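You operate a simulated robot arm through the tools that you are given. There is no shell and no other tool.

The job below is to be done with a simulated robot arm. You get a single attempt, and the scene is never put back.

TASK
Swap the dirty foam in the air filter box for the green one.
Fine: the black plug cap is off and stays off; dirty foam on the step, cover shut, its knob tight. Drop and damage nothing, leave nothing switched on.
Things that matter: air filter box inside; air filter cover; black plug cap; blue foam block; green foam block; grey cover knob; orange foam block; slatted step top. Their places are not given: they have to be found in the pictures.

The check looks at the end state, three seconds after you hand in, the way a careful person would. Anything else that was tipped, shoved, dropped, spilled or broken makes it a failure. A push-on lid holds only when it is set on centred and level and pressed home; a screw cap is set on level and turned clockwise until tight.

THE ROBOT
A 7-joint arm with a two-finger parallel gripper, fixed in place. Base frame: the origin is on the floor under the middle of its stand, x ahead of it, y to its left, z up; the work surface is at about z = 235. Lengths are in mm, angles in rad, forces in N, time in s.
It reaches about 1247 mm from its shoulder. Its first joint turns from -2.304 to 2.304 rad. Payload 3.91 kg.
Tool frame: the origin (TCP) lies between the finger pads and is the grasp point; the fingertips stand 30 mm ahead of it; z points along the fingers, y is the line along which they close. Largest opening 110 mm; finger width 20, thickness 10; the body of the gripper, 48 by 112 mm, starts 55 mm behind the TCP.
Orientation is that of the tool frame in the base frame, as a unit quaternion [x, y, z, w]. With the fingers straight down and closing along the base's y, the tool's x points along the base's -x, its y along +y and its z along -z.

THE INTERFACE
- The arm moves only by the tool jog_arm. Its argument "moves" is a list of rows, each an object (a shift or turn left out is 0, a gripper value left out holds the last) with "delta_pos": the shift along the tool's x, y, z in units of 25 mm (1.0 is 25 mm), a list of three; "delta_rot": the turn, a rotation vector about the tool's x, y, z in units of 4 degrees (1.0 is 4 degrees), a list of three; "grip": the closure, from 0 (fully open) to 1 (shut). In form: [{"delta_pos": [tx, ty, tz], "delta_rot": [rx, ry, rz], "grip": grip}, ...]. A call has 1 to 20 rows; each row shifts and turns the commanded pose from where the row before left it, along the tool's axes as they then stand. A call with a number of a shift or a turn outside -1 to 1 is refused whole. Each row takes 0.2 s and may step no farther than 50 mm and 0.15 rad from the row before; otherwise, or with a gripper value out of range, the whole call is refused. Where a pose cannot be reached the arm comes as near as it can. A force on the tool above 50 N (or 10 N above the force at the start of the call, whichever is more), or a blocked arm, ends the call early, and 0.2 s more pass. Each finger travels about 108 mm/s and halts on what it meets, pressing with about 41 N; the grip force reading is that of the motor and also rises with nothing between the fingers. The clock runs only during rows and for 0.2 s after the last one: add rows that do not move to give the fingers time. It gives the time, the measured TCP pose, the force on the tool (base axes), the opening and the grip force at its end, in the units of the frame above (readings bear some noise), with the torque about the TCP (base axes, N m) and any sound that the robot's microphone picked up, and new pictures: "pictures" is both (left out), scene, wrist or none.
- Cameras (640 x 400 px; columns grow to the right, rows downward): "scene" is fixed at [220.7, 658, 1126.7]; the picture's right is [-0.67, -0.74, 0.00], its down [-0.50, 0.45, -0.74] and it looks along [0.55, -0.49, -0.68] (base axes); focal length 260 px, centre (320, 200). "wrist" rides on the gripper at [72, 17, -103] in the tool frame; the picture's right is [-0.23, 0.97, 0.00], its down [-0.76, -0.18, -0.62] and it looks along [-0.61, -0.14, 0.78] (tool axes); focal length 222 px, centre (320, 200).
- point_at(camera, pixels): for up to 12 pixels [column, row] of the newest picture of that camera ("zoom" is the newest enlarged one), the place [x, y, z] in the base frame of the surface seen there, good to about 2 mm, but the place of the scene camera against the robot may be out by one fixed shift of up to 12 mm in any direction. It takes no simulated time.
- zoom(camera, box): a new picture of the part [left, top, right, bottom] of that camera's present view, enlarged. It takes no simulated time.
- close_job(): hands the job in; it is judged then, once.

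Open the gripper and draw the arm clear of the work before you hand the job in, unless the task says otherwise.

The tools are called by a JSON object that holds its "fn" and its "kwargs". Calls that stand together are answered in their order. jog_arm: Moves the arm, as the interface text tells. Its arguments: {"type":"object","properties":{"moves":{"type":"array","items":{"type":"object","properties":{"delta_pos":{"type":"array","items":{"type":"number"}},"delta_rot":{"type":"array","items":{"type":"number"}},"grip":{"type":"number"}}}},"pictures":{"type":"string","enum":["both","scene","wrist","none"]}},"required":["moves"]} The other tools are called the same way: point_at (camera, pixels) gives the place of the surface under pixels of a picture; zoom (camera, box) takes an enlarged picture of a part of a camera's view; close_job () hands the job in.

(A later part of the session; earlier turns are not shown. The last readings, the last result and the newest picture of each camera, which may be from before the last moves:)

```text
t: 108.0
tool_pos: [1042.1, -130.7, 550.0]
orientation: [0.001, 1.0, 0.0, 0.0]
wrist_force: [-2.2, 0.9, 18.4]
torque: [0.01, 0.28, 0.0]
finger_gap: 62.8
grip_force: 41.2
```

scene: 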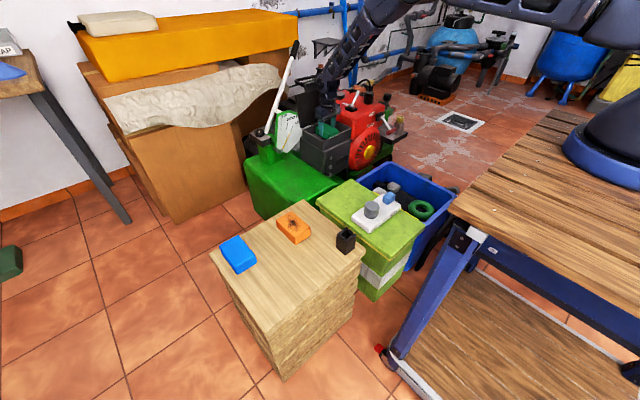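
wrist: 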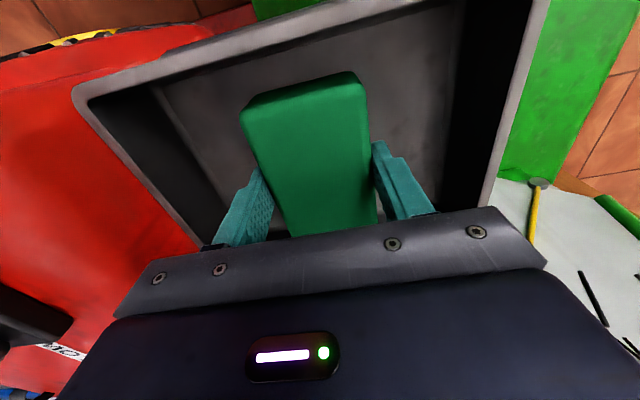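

Contact with the floor (18 N). I ease up 1 mm, open the fingers, and rise.

{"fn": "jog_arm", "kwargs": {"moves": [{"delta_pos": [0, 0, -0.03]}, {"grip": 0.38}, {"grip": 0.28}, {"grip": 0.18}, {"grip": 0.12}, {}, {"delta_pos": [0, 0, -0.5]}, {"delta_pos": [0, 0, -1]}, {"delta_pos": [0, 0, -1]}, {"delta_pos": [0, 0, -1]}, {"delta_pos": [0, 0, -1]}, {"delta_pos": [0, 0, -1]}, {"delta_pos": [0, 0, -1]}, {"delta_pos": [0, 0, -1]}, {}]}}

{"fn": "zoom", "kwargs": {"camera": "scene", "box": [280, 60, 400, 150]}}

```text
t: 111.2
tool_pos: [1041.2, -129.9, 737.7]
orientation: [0.0, 1.0, 0.0, 0.0]
wrist_force: [-0.2, 0.5, -0.4]
torque: [-0.01, -0.02, -0.03]
finger_gap: 96.9
grip_force: 0.0
```

scene: 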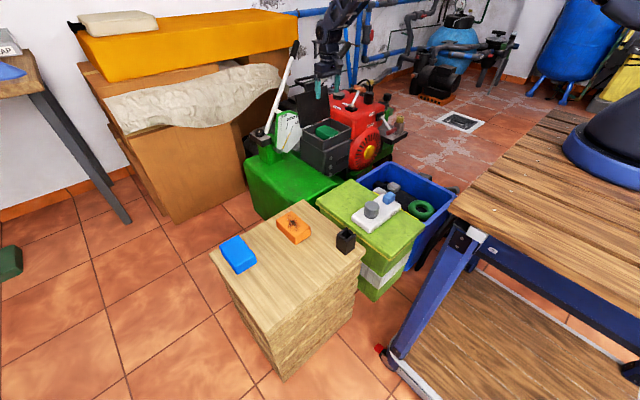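
wrist: 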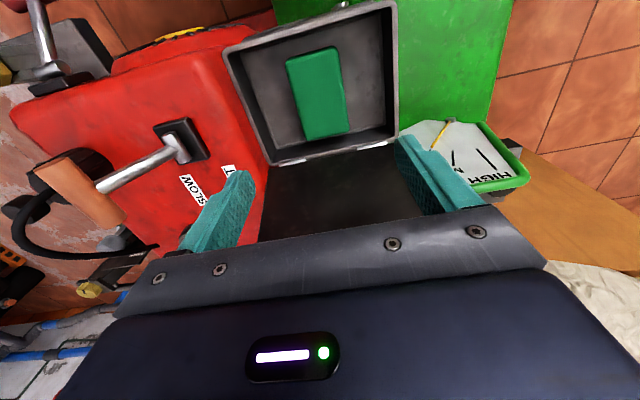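

```text
4.44 times, centred on (340, 105) of scene
```

zoom: 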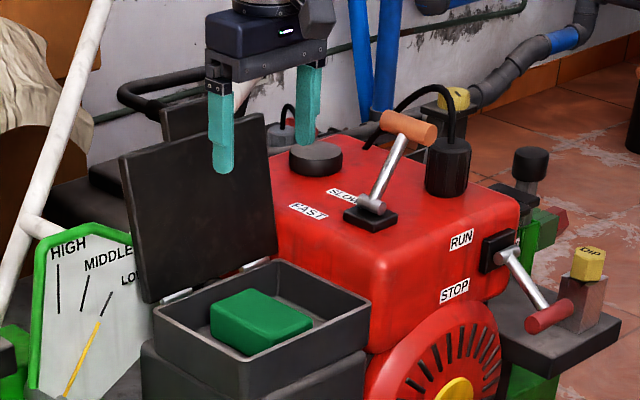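

Green foam sits in the box. Now I go back to the pre-grasp pose at the open cover's tab (the reverse of my earlier retreat).

{"fn": "jog_arm", "kwargs": {"moves": [{"delta_pos": [0, 0, -0.9], "grip": 0.22}, {"delta_pos": [0, 0, -0.9]}, {"delta_pos": [-0.3, 0, -0.9]}, {"delta_pos": [-0.8, 0, -0.7]}, {"delta_pos": [-0.8, -0.04, 0]}, {"delta_rot": [0, -1, 0]}, {"delta_rot": [0, -1, 0]}, {"delta_rot": [0, -1, 0]}, {"delta_rot": [0, -1, 0]}, {"delta_rot": [0, -1, 0]}, {"delta_rot": [0, -1, 0]}, {"delta_rot": [0, -1, 0]}, {"delta_rot": [0, -1, 0]}, {"delta_rot": [0, -1, 0]}, {"delta_rot": [0, -1, 0]}, {}]}}

{"fn": "zoom", "kwargs": {"camera": "wrist", "box": [200, 20, 440, 220]}}

```text
t: 114.6
tool_pos: [1087.9, -131.0, 821.1]
orientation: [0.0, 0.94, 0.0, 0.341]
wrist_force: [-1.2, 0.4, 0.1]
torque: [-0.04, -0.02, -0.02]
finger_gap: 85.8
grip_force: 0.0
```

scene: 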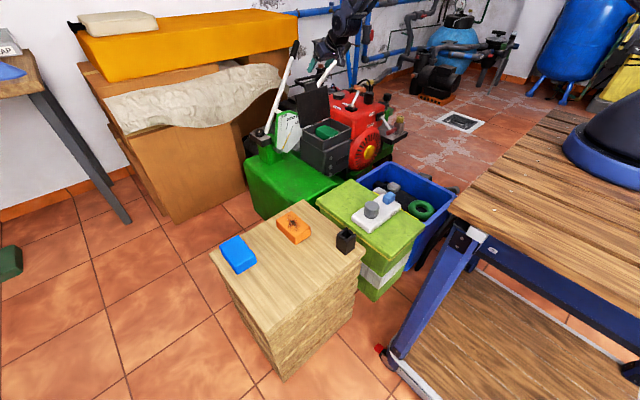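
wrist: 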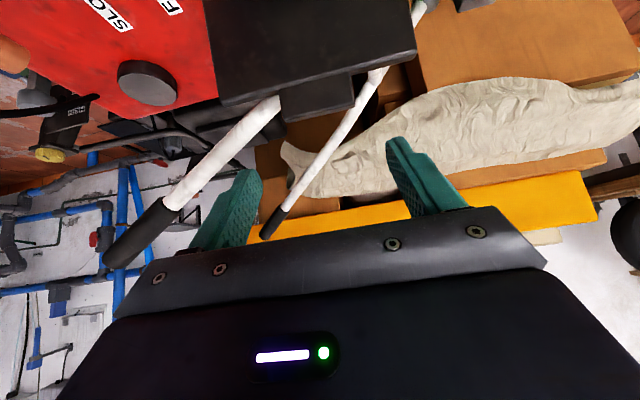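

```text
2.00 times, centred on (320, 120) of wrist
```

zoom: 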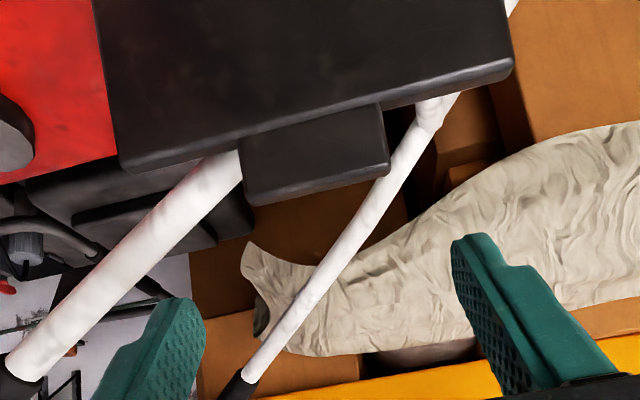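

I check the tab's current position before advancing.

{"fn": "point_at", "kwargs": {"camera": "wrist", "pixels": [[284, 112], [350, 97], [318, 105], [284, 95], [350, 82], [320, 92], [230, 90], [270, 115]]}}

```text
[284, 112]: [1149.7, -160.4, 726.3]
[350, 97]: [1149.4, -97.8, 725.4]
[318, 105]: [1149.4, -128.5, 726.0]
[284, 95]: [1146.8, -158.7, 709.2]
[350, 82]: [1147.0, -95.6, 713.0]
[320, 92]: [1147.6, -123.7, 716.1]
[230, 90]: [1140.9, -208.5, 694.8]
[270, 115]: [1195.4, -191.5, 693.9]
```

The numbers suggest the cover angle differs slightly from my estimate, so I double-check the open cover's position with the scene camera and more wrist points.

{"fn": "point_at", "kwargs": {"camera": "scene", "pixels": [[305, 92], [310, 100], [320, 95], [316, 84], [313, 86], [326, 88], [312, 114], [328, 107]]}}

{"fn": "point_at", "kwargs": {"camera": "wrist", "pixels": [[240, 20], [300, 20], [390, 20], [250, 80], [400, 40], [290, 116], [348, 102], [300, 60]]}}

{"fn": "zoom", "kwargs": {"camera": "scene", "box": [290, 70, 350, 120]}}

```text
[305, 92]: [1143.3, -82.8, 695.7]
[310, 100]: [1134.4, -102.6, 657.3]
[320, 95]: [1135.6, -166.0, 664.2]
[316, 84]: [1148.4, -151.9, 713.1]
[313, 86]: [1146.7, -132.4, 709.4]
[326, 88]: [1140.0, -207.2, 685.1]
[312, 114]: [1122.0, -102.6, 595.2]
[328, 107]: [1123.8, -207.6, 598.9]
```

```text
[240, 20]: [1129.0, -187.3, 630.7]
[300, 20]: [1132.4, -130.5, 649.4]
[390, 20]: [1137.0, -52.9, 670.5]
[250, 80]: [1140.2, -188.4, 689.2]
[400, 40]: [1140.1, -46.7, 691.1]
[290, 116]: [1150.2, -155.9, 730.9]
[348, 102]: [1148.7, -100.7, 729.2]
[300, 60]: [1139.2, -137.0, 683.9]
```

```text
8.00 times, centred on (320, 95) of scene
```

zoom: 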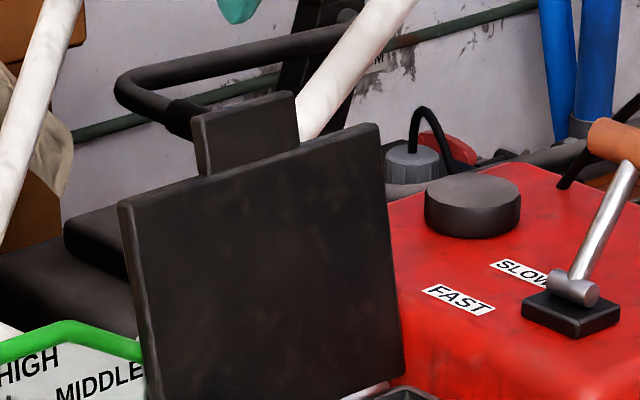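

The cover's inner face is at ~102° (its stop), tab centre ≈(1153,717). I shift so the finger centreline meets the tab properly, advance, and close on the tab.

{"fn": "jog_arm", "kwargs": {"moves": [{"delta_pos": [0.6, 0, 0]}, {"delta_pos": [0, 0, 0.8]}, {"delta_pos": [0, 0, 0.8]}, {"delta_pos": [0, 0, 0.8]}, {"delta_pos": [0, 0, 0.8]}, {"delta_pos": [0, 0, 0.66]}, {}]}}

{"fn": "zoom", "kwargs": {"camera": "wrist", "box": [200, 60, 440, 240]}}

{"fn": "zoom", "kwargs": {"camera": "scene", "box": [280, 55, 360, 115]}}

```text
t: 116.2
tool_pos: [1138.1, -132.8, 738.4]
orientation: [0.0, 0.94, 0.0, 0.342]
wrist_force: [-0.1, -0.2, -0.4]
torque: [-0.02, -0.02, 0.0]
finger_gap: 86.1
grip_force: 0.0
```

scene: 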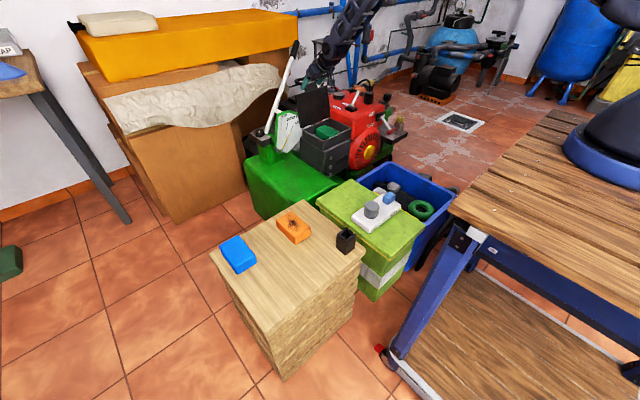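
wrist: 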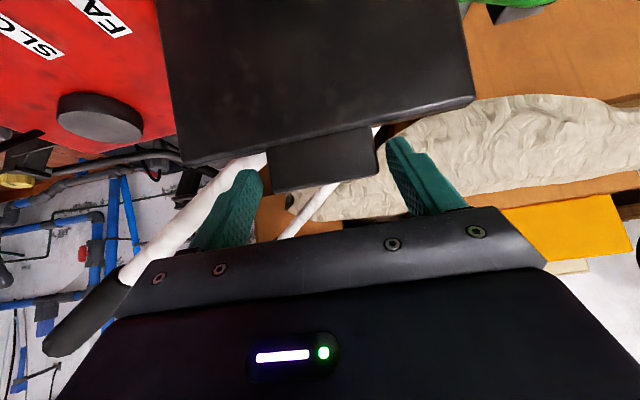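

```text
2.22 times, centred on (320, 150) of wrist
```

zoom: 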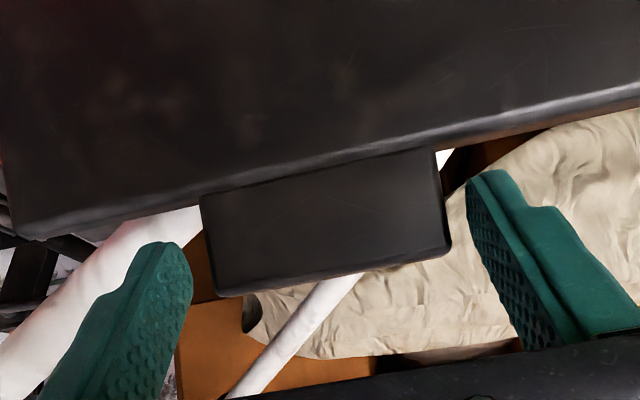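

```text
6.67 times, centred on (320, 85) of scene
```

zoom: 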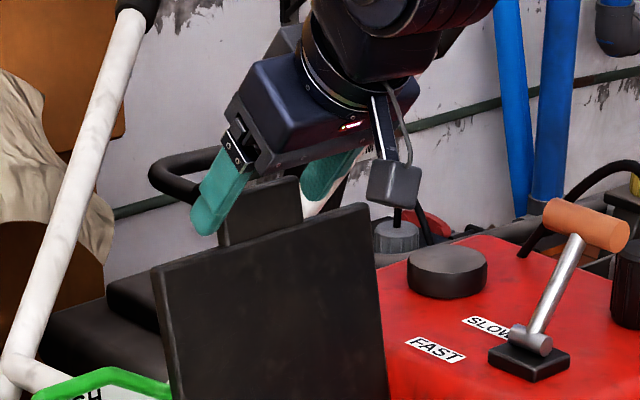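

The tab sits between the fingers near their tips. I close on it.

{"fn": "jog_arm", "kwargs": {"moves": [{"grip": 0.3}, {"grip": 0.38}, {"grip": 0.45}, {"grip": 0.5}, {}, {}], "pictures": "wrist"}}

```text
t: 117.6
tool_pos: [1138.5, -130.7, 738.5]
orientation: [0.0, 0.94, 0.0, 0.342]
wrist_force: [1.7, 17.8, -2.2]
torque: [0.65, -0.28, 0.42]
finger_gap: 69.9
grip_force: 44.8
```

wrist: 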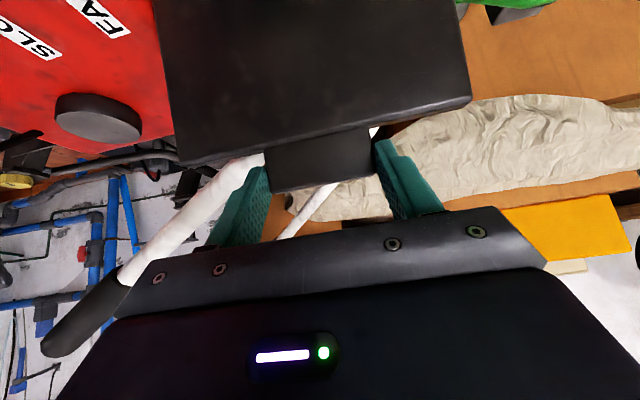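

Tab gripped (69.9 mm). I follow the closing arc about pivot (1113,557) for the first 24°, correcting y slightly.

{"fn": "jog_arm", "kwargs": {"moves": [{"delta_pos": [0, 0.06, 0]}, {"delta_pos": [0.436, 0, -0.536]}, {"delta_pos": [0.49, 0, -0.488]}, {"delta_pos": [0.538, 0, -0.434]}, {"delta_pos": [0.581, 0, -0.375]}, {}]}}

{"fn": "zoom", "kwargs": {"camera": "scene", "box": [280, 60, 380, 135]}}

```text
t: 119.0
tool_pos: [1069.3, -131.3, 740.0]
orientation: [0.0, 0.94, -0.001, 0.342]
wrist_force: [0.1, 7.3, 7.7]
torque: [0.02, -0.34, 0.2]
finger_gap: 69.8
grip_force: 44.6
```

scene: 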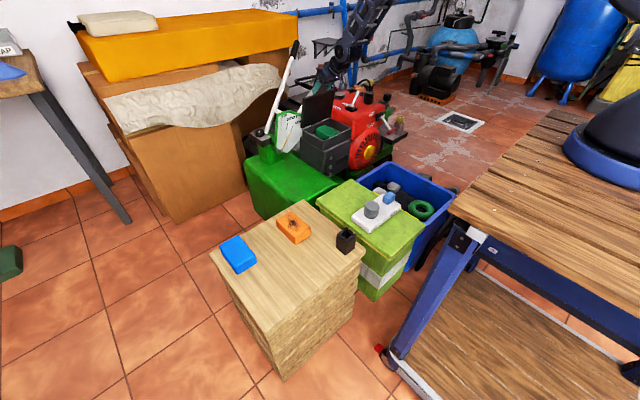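
wrist: 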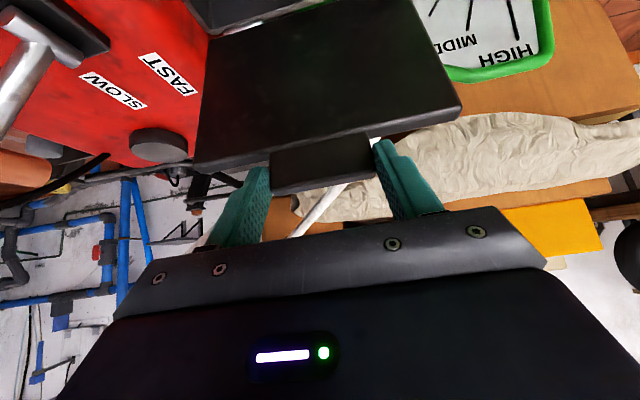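

```text
5.33 times, centred on (330, 98) of scene
```

zoom: 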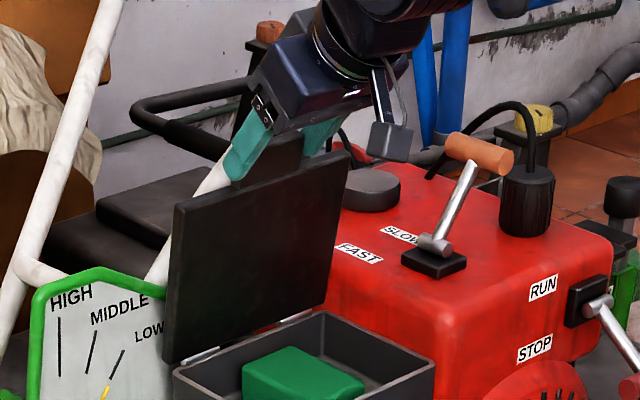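

The cover follows smoothly with small forces. I continue the arc through k4–k8 (next 30°).

{"fn": "jog_arm", "kwargs": {"moves": [{"delta_pos": [0.617, 0, -0.313]}, {"delta_pos": [0.646, 0, -0.246]}, {"delta_pos": [0.668, 0, -0.177]}, {"delta_pos": [0.683, 0, -0.107]}, {"delta_pos": [0.691, 0, -0.035]}, {}]}}

{"fn": "zoom", "kwargs": {"camera": "scene", "box": [280, 75, 380, 150]}}

```text
t: 120.4
tool_pos: [990.7, -130.7, 703.7]
orientation: [0.001, 0.94, 0.0, 0.34]
wrist_force: [-9.6, 0.2, 5.8]
torque: [0.03, 0.72, -0.11]
finger_gap: 69.8
grip_force: 45.1
```

scene: 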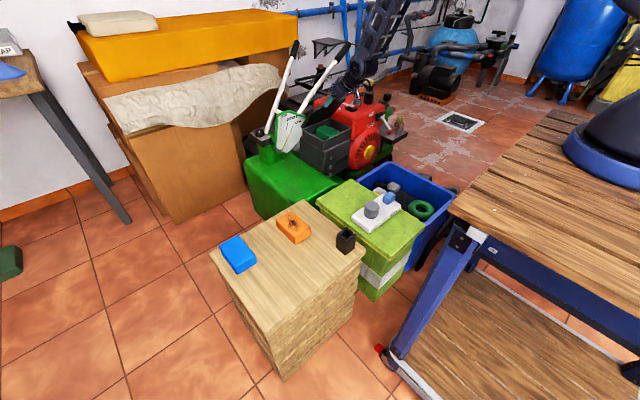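
wrist: 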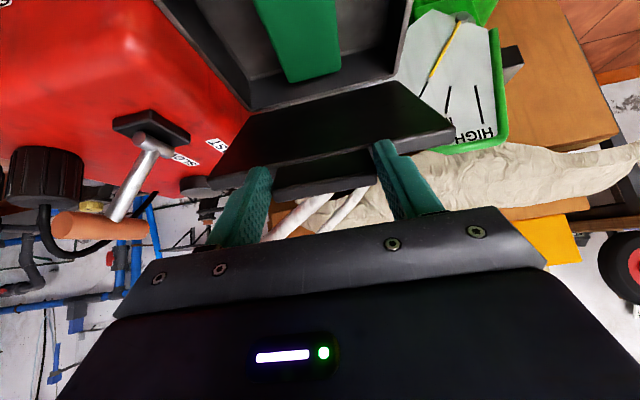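

```text
5.33 times, centred on (330, 112) of scene
```

zoom: 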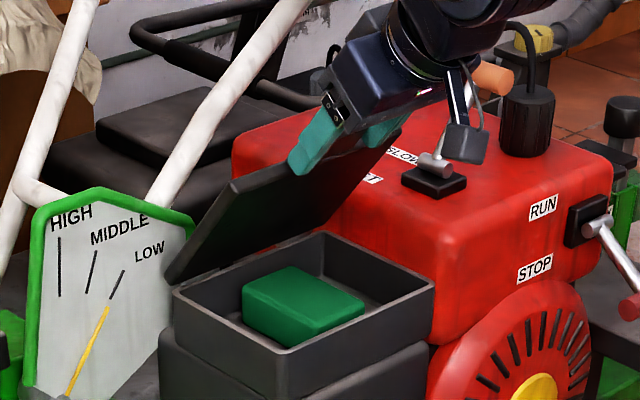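

Going well at ~48°. I continue k9–k13 (next 30°).

{"fn": "jog_arm", "kwargs": {"moves": [{"delta_pos": [0.711, 0, 0.02]}, {"delta_pos": [0.683, 0, 0.11]}, {"delta_pos": [0.668, 0, 0.181]}, {"delta_pos": [0.645, 0, 0.249]}, {"delta_pos": [0.616, 0, 0.315]}, {}]}}

{"fn": "zoom", "kwargs": {"camera": "scene", "box": [280, 85, 380, 160]}}

```text
t: 121.8
tool_pos: [942.2, -130.5, 631.8]
orientation: [0.0, 0.94, 0.0, 0.34]
wrist_force: [-1.2, -5.3, -5.3]
torque: [-0.2, 0.92, 0.06]
finger_gap: 69.7
grip_force: 45.0
```

scene: 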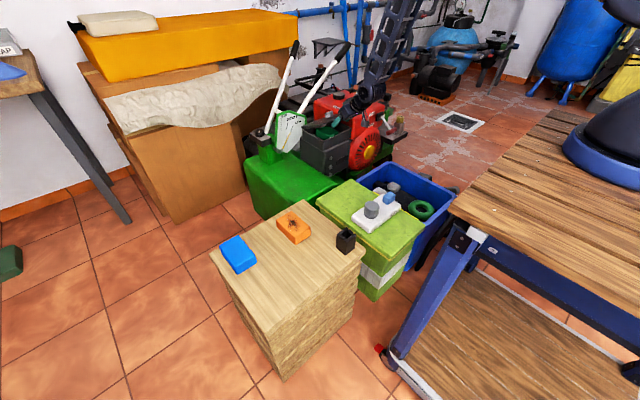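
wrist: 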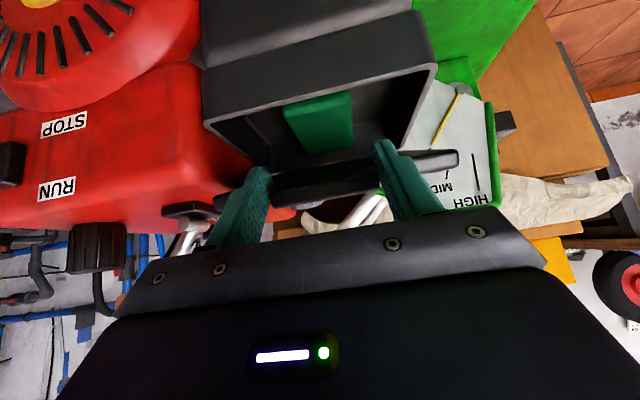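

```text
5.33 times, centred on (330, 122) of scene
```

zoom: 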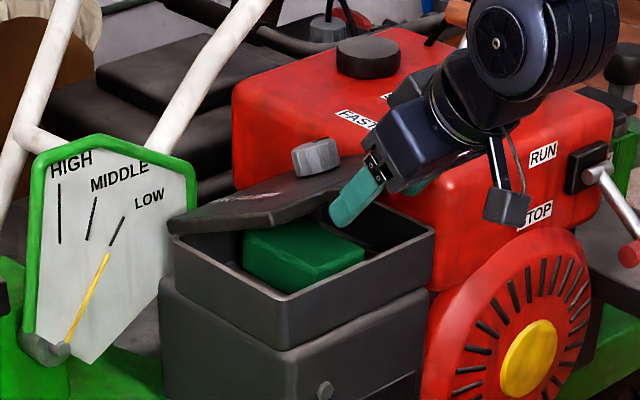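

At ~18°. I lower the last part, slowing for the final degrees.

{"fn": "jog_arm", "kwargs": {"moves": [{"delta_pos": [0.579, 0, 0.378]}, {"delta_pos": [0.536, 0, 0.436]}, {"delta_pos": [0.244, 0, 0.245]}, {}]}}

{"fn": "zoom", "kwargs": {"camera": "scene", "box": [280, 85, 380, 160]}}

```text
t: 122.4
tool_pos: [929.1, -130.6, 600.3]
orientation: [0.0, 0.941, 0.0, 0.337]
wrist_force: [-8.8, -0.1, -1.7]
torque: [0.13, 0.74, 0.25]
finger_gap: 69.7
grip_force: 44.4
stopped in row 3: the force on the tool passed its limit at 68 N (the readings are from after the stop); the commanded pose is now the measured one
```

scene: 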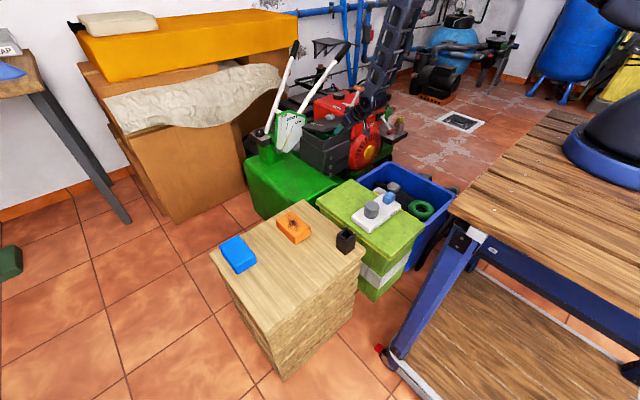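
wrist: 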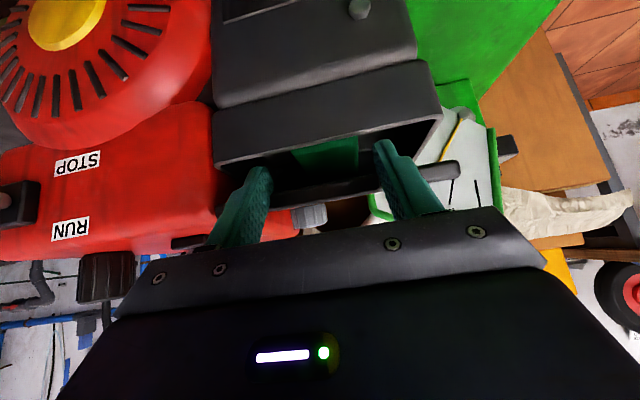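

```text
5.33 times, centred on (330, 122) of scene
```

zoom: 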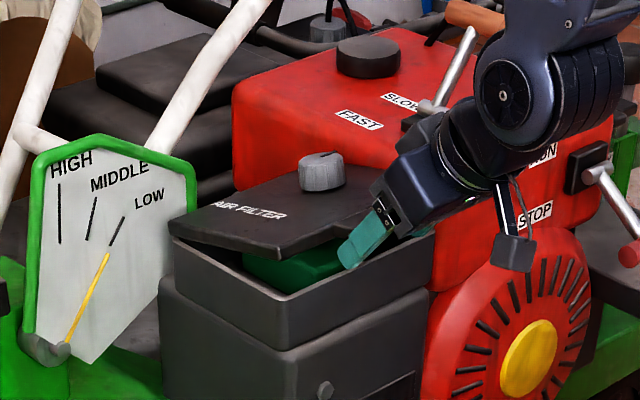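

A force peak of 68 N stopped the motion with the cover ~6–8° open. I zoom in to see what is touching before doing anything else.

{"fn": "zoom", "kwargs": {"camera": "wrist", "box": [200, 100, 470, 250]}}

{"fn": "zoom", "kwargs": {"camera": "scene", "box": [305, 110, 365, 155]}}

{"fn": "point_at", "kwargs": {"camera": "wrist", "pixels": [[320, 155], [310, 180], [330, 185], [350, 180], [300, 195], [235, 140], [420, 120], [325, 140], [435, 165], [315, 192]]}}

```text
2.37 times, centred on (335, 175) of wrist
```

zoom: 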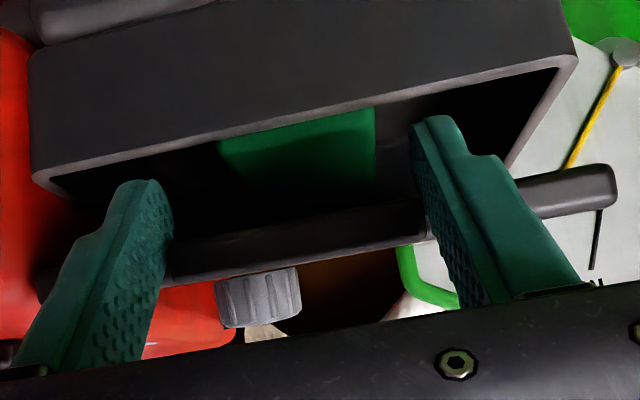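

```text
8.89 times, centred on (335, 132) of scene
```

zoom: 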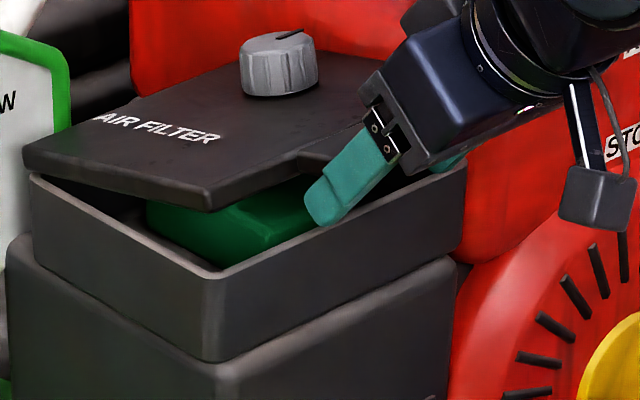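

```text
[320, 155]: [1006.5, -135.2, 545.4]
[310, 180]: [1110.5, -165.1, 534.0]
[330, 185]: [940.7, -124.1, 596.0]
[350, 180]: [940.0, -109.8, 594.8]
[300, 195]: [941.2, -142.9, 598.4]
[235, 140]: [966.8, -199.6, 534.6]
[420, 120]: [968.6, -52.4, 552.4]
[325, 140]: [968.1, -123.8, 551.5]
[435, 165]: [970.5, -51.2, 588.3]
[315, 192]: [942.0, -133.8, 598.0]
```

The tab's still held; nothing obvious touches yet. I try a small 2 mm step down along the arc and read the force direction.

{"fn": "jog_arm", "kwargs": {"moves": [{"delta_pos": [0.06, 0, 0.055]}, {}], "pictures": "none"}}

{"fn": "point_at", "kwargs": {"camera": "wrist", "pixels": [[300, 160], [340, 150], [325, 168], [345, 165], [312, 152], [350, 145]]}}

{"fn": "point_at", "kwargs": {"camera": "scene", "pixels": [[335.6, 133.5], [336, 136.5], [332, 131], [320, 133], [325, 137], [318, 130], [330, 129], [322, 139]]}}

```text
t: 123.0
tool_pos: [929.8, -129.3, 598.9]
orientation: [0.0, 0.941, 0.001, 0.34]
wrist_force: [-30.2, 1.3, 12.0]
torque: [-0.35, -0.99, 0.43]
finger_gap: 69.6
grip_force: 44.7
```

```text
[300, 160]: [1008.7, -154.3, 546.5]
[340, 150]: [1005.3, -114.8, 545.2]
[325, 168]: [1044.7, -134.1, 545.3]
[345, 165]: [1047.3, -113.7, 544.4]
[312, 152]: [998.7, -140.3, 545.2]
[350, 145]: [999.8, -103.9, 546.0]
```

```text
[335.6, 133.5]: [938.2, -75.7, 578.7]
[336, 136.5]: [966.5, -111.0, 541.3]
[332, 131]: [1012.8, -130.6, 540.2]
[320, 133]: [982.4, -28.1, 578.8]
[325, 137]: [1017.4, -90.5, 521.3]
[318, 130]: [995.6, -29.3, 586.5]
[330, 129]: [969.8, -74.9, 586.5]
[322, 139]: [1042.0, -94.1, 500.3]
```

The force on the tool is mainly −x (−30 N), so I'm constraining the tab too far toward +x. I shift 2.5 mm toward −x and re-read.

{"fn": "jog_arm", "kwargs": {"moves": [{"delta_pos": [0.077, 0, -0.064]}, {}]}}

{"fn": "zoom", "kwargs": {"camera": "scene", "box": [305, 110, 365, 155]}}

{"fn": "zoom", "kwargs": {"camera": "wrist", "box": [200, 100, 470, 250]}}

```text
t: 123.6
tool_pos: [929.8, -130.3, 599.6]
orientation: [0.001, 0.941, -0.001, 0.339]
wrist_force: [13.2, 2.3, -11.4]
torque: [-0.12, 1.23, 0.09]
finger_gap: 69.9
grip_force: 44.9
```

scene: 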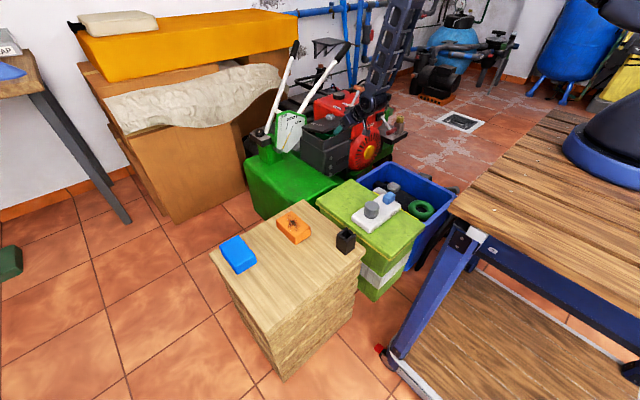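
wrist: 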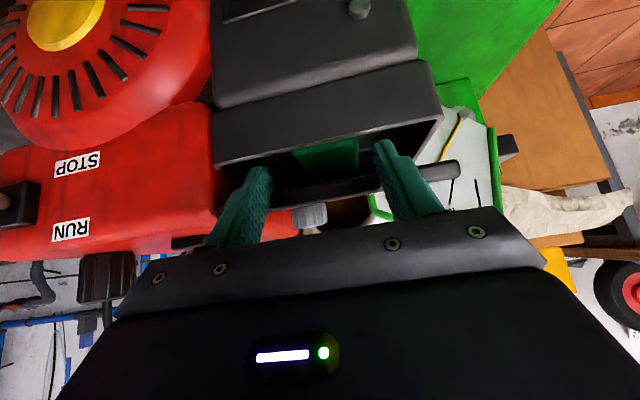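

```text
8.89 times, centred on (335, 132) of scene
```

zoom: 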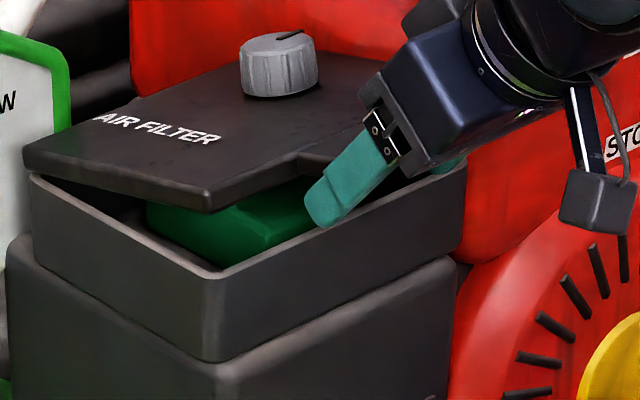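

```text
2.37 times, centred on (335, 175) of wrist
```

zoom: 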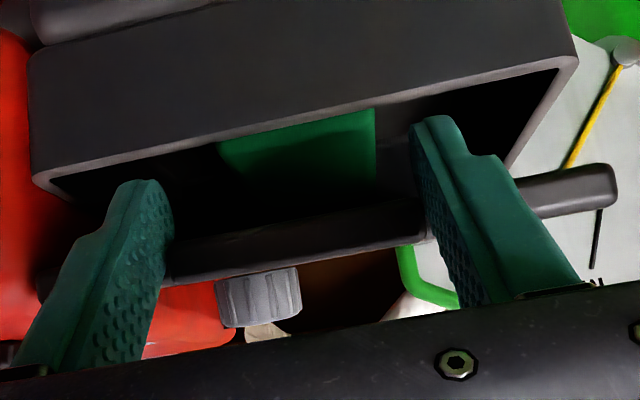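

Forces flipped with a tiny shift: the pads hold the tab so tightly that a fixed tool angle fights the cover's rotation. I'll now move the tool rigidly about the hinge (rotating it with the cover), 2° per row, and check.

{"fn": "jog_arm", "kwargs": {"moves": [{"delta_pos": [0.207, 0, 0.161], "delta_rot": [0, -0.5, 0]}, {}], "pictures": "none"}}

```text
t: 124.2
tool_pos: [927.9, -131.0, 592.7]
orientation: [0.001, 0.934, -0.001, 0.356]
wrist_force: [15.1, 2.8, -1.7]
torque: [0.21, -0.44, -0.2]
finger_gap: 69.7
grip_force: 44.8
```

That works: it dropped ~7 mm with small forces. I continue with another 2° row and a tiny +x correction.

{"fn": "jog_arm", "kwargs": {"moves": [{"delta_pos": [0.185, 0, 0.179], "delta_rot": [0, -0.5, 0]}, {}], "pictures": "none"}}

{"fn": "jog_arm", "kwargs": {"moves": [{"delta_pos": [0.207, 0, 0.161], "delta_rot": [0, -0.5, 0]}, {}]}}

{"fn": "zoom", "kwargs": {"camera": "scene", "box": [305, 110, 365, 155]}}

```text
t: 124.8
tool_pos: [927.5, -130.0, 587.2]
orientation: [0.001, 0.928, -0.001, 0.372]
wrist_force: [15.7, 5.1, 2.0]
torque: [0.18, -0.97, -0.13]
finger_gap: 70.0
grip_force: 45.4
```

```text
t: 125.4
tool_pos: [926.1, -130.4, 579.3]
orientation: [0.001, 0.922, 0.0, 0.388]
wrist_force: [23.1, 6.0, 0.2]
torque: [-0.04, -0.73, 0.04]
finger_gap: 69.6
grip_force: 45.0
```

scene: 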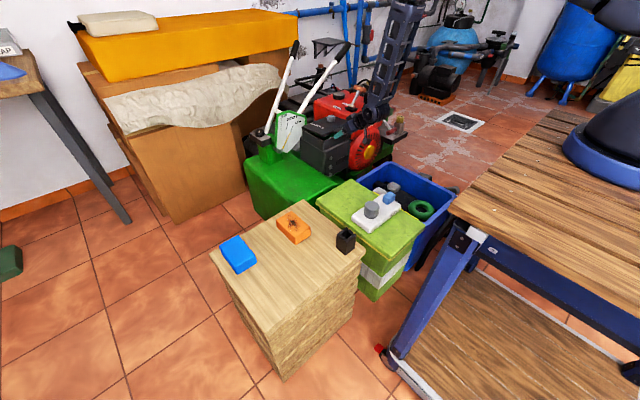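
wrist: 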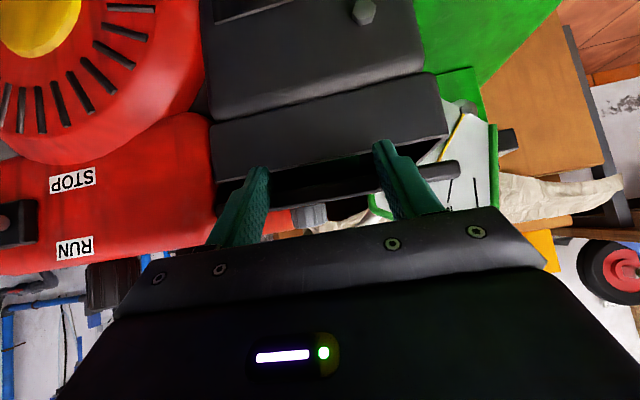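

```text
8.89 times, centred on (335, 132) of scene
```

zoom: 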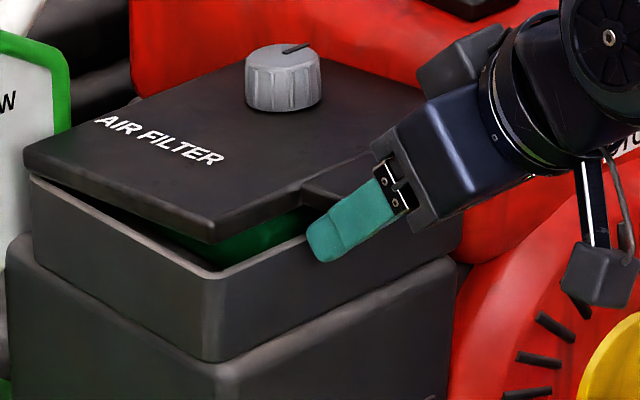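

Cover nearly shut (~4–5°). I correct +x by ~1.2 mm and continue two more 2° rows, checking each.

{"fn": "jog_arm", "kwargs": {"moves": [{"delta_pos": [0.173, 0, 0.195], "delta_rot": [0, -0.5, 0]}, {}], "pictures": "none"}}

{"fn": "jog_arm", "kwargs": {"moves": [{"delta_pos": [0.09, 0, 0.095], "delta_rot": [0, -0.25, 0]}, {}]}}

{"fn": "zoom", "kwargs": {"camera": "scene", "box": [305, 110, 365, 155]}}

```text
t: 126.0
tool_pos: [924.3, -129.4, 572.4]
orientation: [0.001, 0.916, -0.001, 0.402]
wrist_force: [5.4, 6.6, 3.5]
torque: [0.05, -0.83, 0.06]
finger_gap: 69.4
grip_force: 45.0
```

```text
t: 126.6
tool_pos: [924.5, -130.0, 568.9]
orientation: [0.0, 0.912, 0.0, 0.41]
wrist_force: [-13.3, 5.8, 3.6]
torque: [0.03, -0.61, 0.04]
finger_gap: 69.8
grip_force: 45.0
```

scene: 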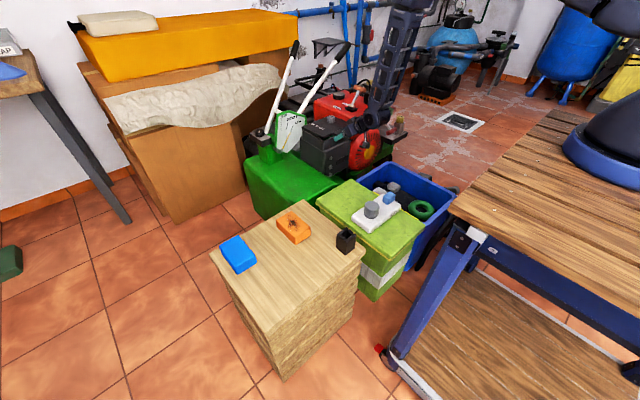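
wrist: 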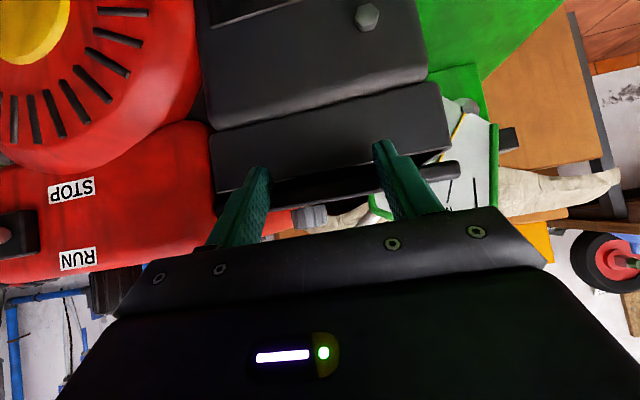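

```text
8.89 times, centred on (335, 132) of scene
```

zoom: 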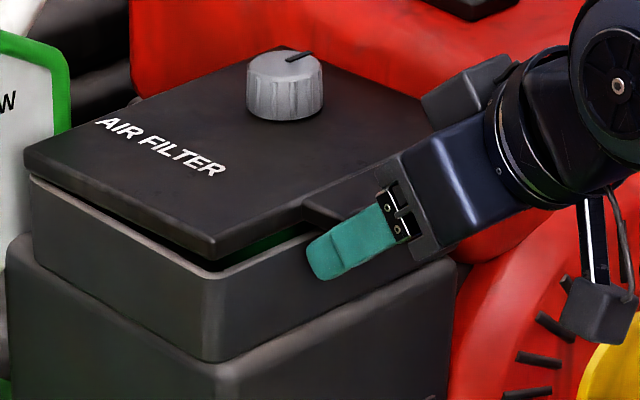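

Still a small gap (~2–3°). Continue with a 2° row and slight −x correction.

{"fn": "jog_arm", "kwargs": {"moves": [{"delta_pos": [0.225, 0, 0.142], "delta_rot": [0, -0.5, 0]}, {}], "pictures": "none"}}

{"fn": "jog_arm", "kwargs": {"moves": [{"delta_pos": [0.104, 0, 0.08], "delta_rot": [0, -0.25, 0]}, {}]}}

{"fn": "zoom", "kwargs": {"camera": "scene", "box": [305, 110, 365, 155]}}

```text
t: 127.2
tool_pos: [924.8, -130.6, 562.4]
orientation: [0.001, 0.904, 0.0, 0.427]
wrist_force: [-8.8, 5.1, -7.8]
torque: [-0.01, 1.4, 0.07]
finger_gap: 69.6
grip_force: 44.6
```

```text
t: 127.8
tool_pos: [924.7, -130.6, 559.9]
orientation: [0.001, 0.9, -0.001, 0.435]
wrist_force: [-18.1, 4.6, -2.3]
torque: [-0.02, 0.38, 0.03]
finger_gap: 69.5
grip_force: 44.6
```

scene: 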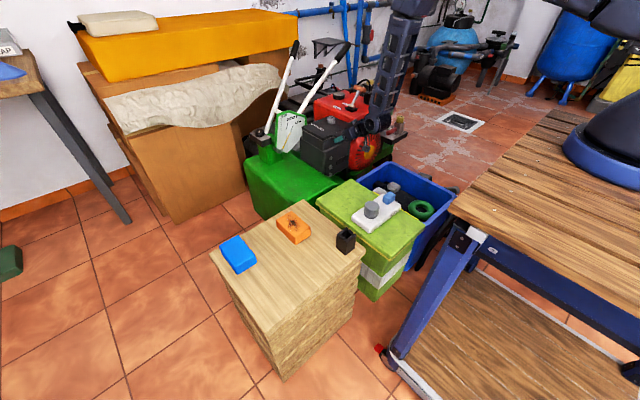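
wrist: 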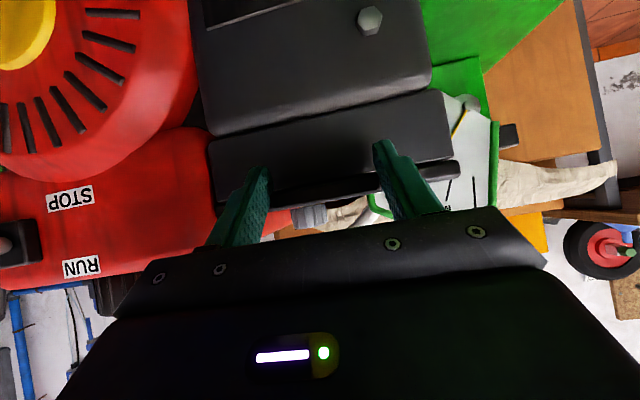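

```text
8.89 times, centred on (335, 132) of scene
```

zoom: 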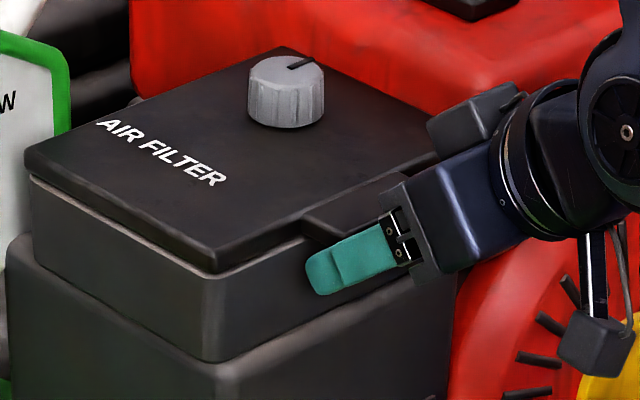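

Nearly shut. One more 1° row with −x correction, to see whether the cover seats (z force rising).

{"fn": "jog_arm", "kwargs": {"moves": [{"delta_pos": [0.125, 0, 0.05], "delta_rot": [0, -0.25, 0]}, {}], "pictures": "none"}}

{"fn": "jog_arm", "kwargs": {"moves": [{"delta_pos": [0.104, 0, 0.08], "delta_rot": [0, -0.25, 0]}, {}], "pictures": "wrist"}}

{"fn": "zoom", "kwargs": {"camera": "scene", "box": [305, 110, 365, 155]}}

```text
t: 128.4
tool_pos: [924.4, -131.2, 558.3]
orientation: [0.001, 0.896, 0.0, 0.445]
wrist_force: [-19.6, 5.7, 20.6]
torque: [0.13, 0.18, 0.34]
finger_gap: 69.8
grip_force: 45.0
```

```text
t: 129.0
tool_pos: [925.3, -130.1, 556.3]
orientation: [0.0, 0.891, 0.001, 0.454]
wrist_force: [-21.5, 5.0, 40.9]
torque: [0.15, -0.76, 0.29]
finger_gap: 69.5
grip_force: 44.9
```

wrist: 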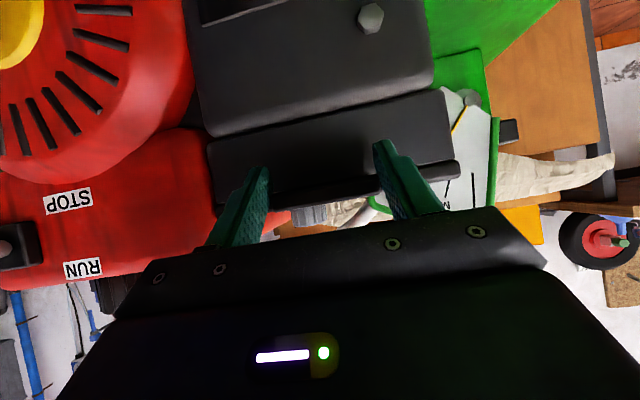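

```text
8.89 times, centred on (335, 132) of scene
```

zoom: 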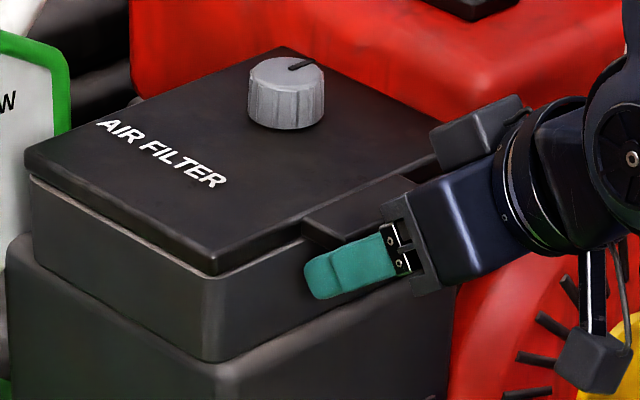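

The z reaction of 41 N shows the cover is seated. I relieve the load, open the fingers, and back straight out.

{"fn": "jog_arm", "kwargs": {"moves": [{"delta_pos": [-0.053, 0, -0.098]}, {"grip": 0.4}, {"grip": 0.3}, {"grip": 0.2}, {}, {"delta_pos": [0, 0, -0.8]}, {"delta_pos": [0, 0, -0.8]}, {"delta_pos": [0, 0, -0.8]}, {"delta_pos": [0, 0, -0.8]}, {}]}}

{"fn": "zoom", "kwargs": {"camera": "scene", "box": [295, 100, 375, 160]}}

```text
t: 131.2
tool_pos: [858.3, -131.3, 603.2]
orientation: [0.001, 0.892, 0.0, 0.451]
wrist_force: [0.0, 0.6, 0.7]
torque: [-0.01, 0.0, 0.01]
finger_gap: 87.7
grip_force: 0.0
```

scene: 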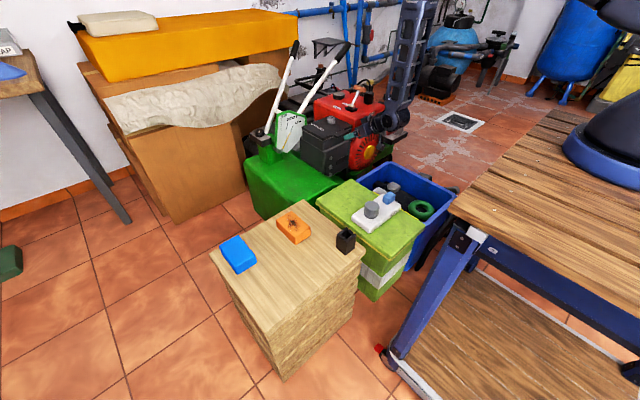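
wrist: 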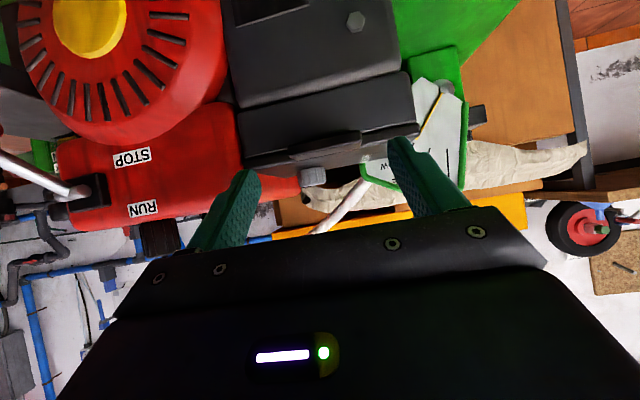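

```text
6.67 times, centred on (335, 130) of scene
```

zoom: 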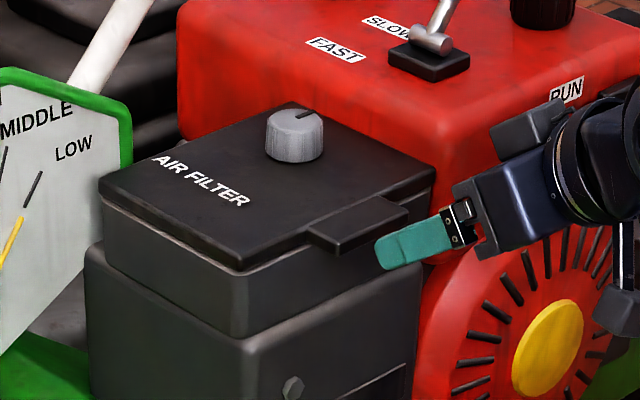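

The cover is shut. I rise and return the gripper to vertical.

{"fn": "jog_arm", "kwargs": {"moves": [{"delta_pos": [-0.805, 0, -0.593], "grip": 0.38}, {"delta_pos": [-0.805, 0, -0.593]}, {"delta_pos": [-0.805, 0, -0.593]}, {"delta_pos": [-0.805, 0, -0.593]}, {"delta_rot": [0, 1, 0]}, {"delta_rot": [0, 1, 0]}, {"delta_rot": [0, 1, 0]}, {"delta_rot": [0, 1, 0]}, {"delta_rot": [0, 1, 0]}, {"delta_rot": [0, 1, 0]}, {"delta_rot": [0, 1, 0]}, {"delta_rot": [0, 1, 0]}, {"delta_rot": [0, 1, 0]}, {"delta_rot": [0, 1, 0]}, {"delta_rot": [0, 1, 0]}, {"delta_rot": [0, 1, 0]}, {"delta_rot": [0, 1, 0]}, {"delta_rot": [0, 0.4, 0]}, {}]}}

```text
t: 135.2
tool_pos: [859.0, -131.2, 703.6]
orientation: [0.001, 1.0, 0.0, 0.0]
wrist_force: [0.4, 0.8, -0.6]
torque: [-0.04, -0.03, 0.0]
finger_gap: 68.2
grip_force: 0.0
```

scene: 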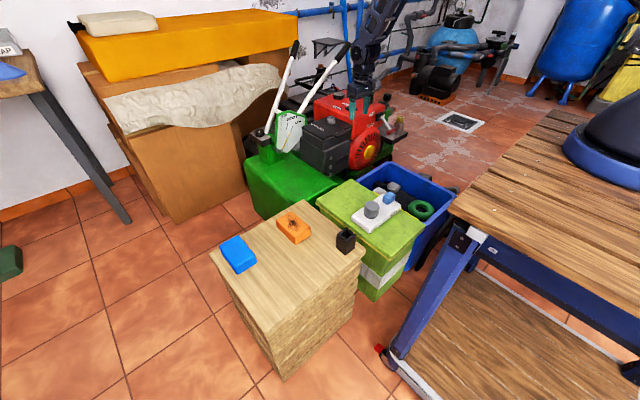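
wrist: 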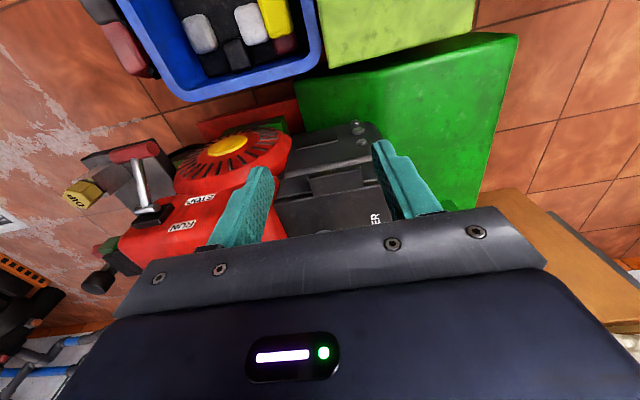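

I move above the knob at (1050,-166) and begin pre-rotating counter-clockwise so that I can tighten in one sweep.

{"fn": "jog_arm", "kwargs": {"moves": [{"delta_pos": [-0.955, -0.174, 0]}, {"delta_pos": [-0.955, -0.174, 0]}, {"delta_pos": [-0.955, -0.174, 0]}, {"delta_pos": [-0.955, -0.174, 0]}, {"delta_pos": [-0.955, -0.174, 0]}, {"delta_pos": [-0.955, -0.174, 0]}, {"delta_pos": [-0.955, -0.174, 0]}, {"delta_pos": [-0.955, -0.174, 0]}, {}], "pictures": "wrist"}}

{"fn": "zoom", "kwargs": {"camera": "wrist", "box": [220, 60, 440, 220]}}

```text
t: 137.2
tool_pos: [1050.5, -164.9, 704.8]
orientation: [0.001, 1.0, 0.001, 0.0]
wrist_force: [0.1, -0.1, -1.0]
torque: [0.02, 0.01, -0.02]
finger_gap: 68.3
grip_force: 0.0
```

wrist: 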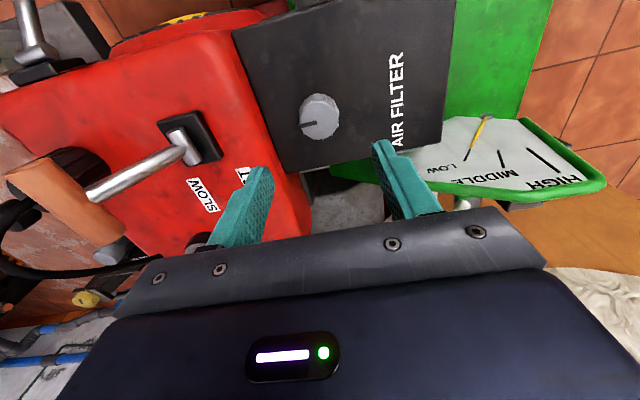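

```text
2.50 times, centred on (330, 140) of wrist
```

zoom: 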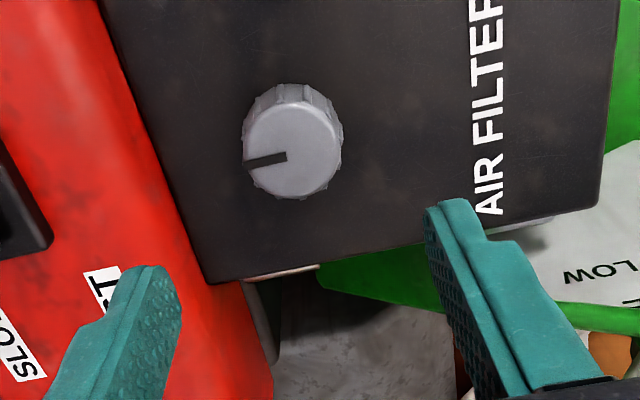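

The loosened knob's mark points toward −y (about 120° counter-clockwise from its original direction). I pre-rotate the gripper −136° before gripping.

{"fn": "jog_arm", "kwargs": {"moves": [{"delta_rot": [0, 0, -1]}, {"delta_rot": [0, 0, -1]}, {"delta_rot": [0, 0, -1]}, {"delta_rot": [0, 0, -1]}, {"delta_rot": [0, 0, -1]}, {"delta_rot": [0, 0, -1]}, {"delta_rot": [0, 0, -1]}, {"delta_rot": [0, 0, -1]}, {"delta_rot": [0, 0, -1]}, {"delta_rot": [0, 0, -1]}, {"delta_rot": [0, 0, -1]}, {"delta_rot": [0, 0, -1]}, {"delta_rot": [0, 0, -1]}, {"delta_rot": [0, 0, -1]}, {"delta_rot": [0, 0, -1]}, {"delta_rot": [0, 0, -1]}, {"delta_rot": [0, 0, -1]}, {"delta_rot": [0, 0, -1]}, {"delta_rot": [0, 0, -1]}, {"delta_rot": [0, 0, -1]}], "pictures": "none"}}

{"fn": "jog_arm", "kwargs": {"moves": [{"delta_rot": [0, 0, -1]}, {"delta_rot": [0, 0, -1]}, {"delta_rot": [0, 0, -1]}, {"delta_rot": [0, 0, -1]}, {"delta_rot": [0, 0, -1]}, {"delta_rot": [0, 0, -1]}, {"delta_rot": [0, 0, -1]}, {"delta_rot": [0, 0, -1]}, {"delta_rot": [0, 0, -1]}, {"delta_rot": [0, 0, -1]}, {"delta_rot": [0, 0, -1]}, {"delta_rot": [0, 0, -1]}, {"delta_rot": [0, 0, -1]}, {"delta_rot": [0, 0, -1]}, {}]}}

```text
t: 141.4
tool_pos: [1050.0, -165.0, 703.9]
orientation: [-0.643, 0.766, 0.0, -0.001]
wrist_force: [0.3, -0.4, -0.3]
torque: [0.01, 0.01, 0.0]
finger_gap: 68.1
grip_force: 0.2
```

```text
t: 144.6
tool_pos: [1051.1, -165.5, 702.9]
orientation: [0.927, -0.375, 0.0, 0.0]
wrist_force: [-0.2, -0.4, 0.7]
torque: [-0.01, 0.0, 0.02]
finger_gap: 68.2
grip_force: 0.0
```

scene: 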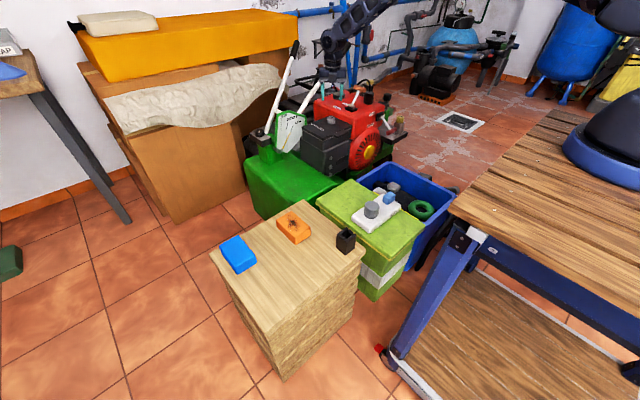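
wrist: 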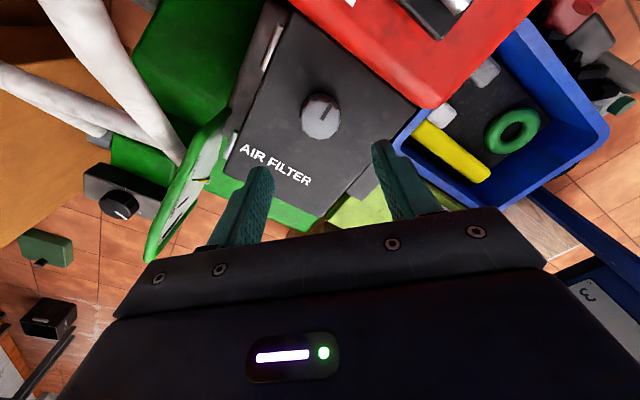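

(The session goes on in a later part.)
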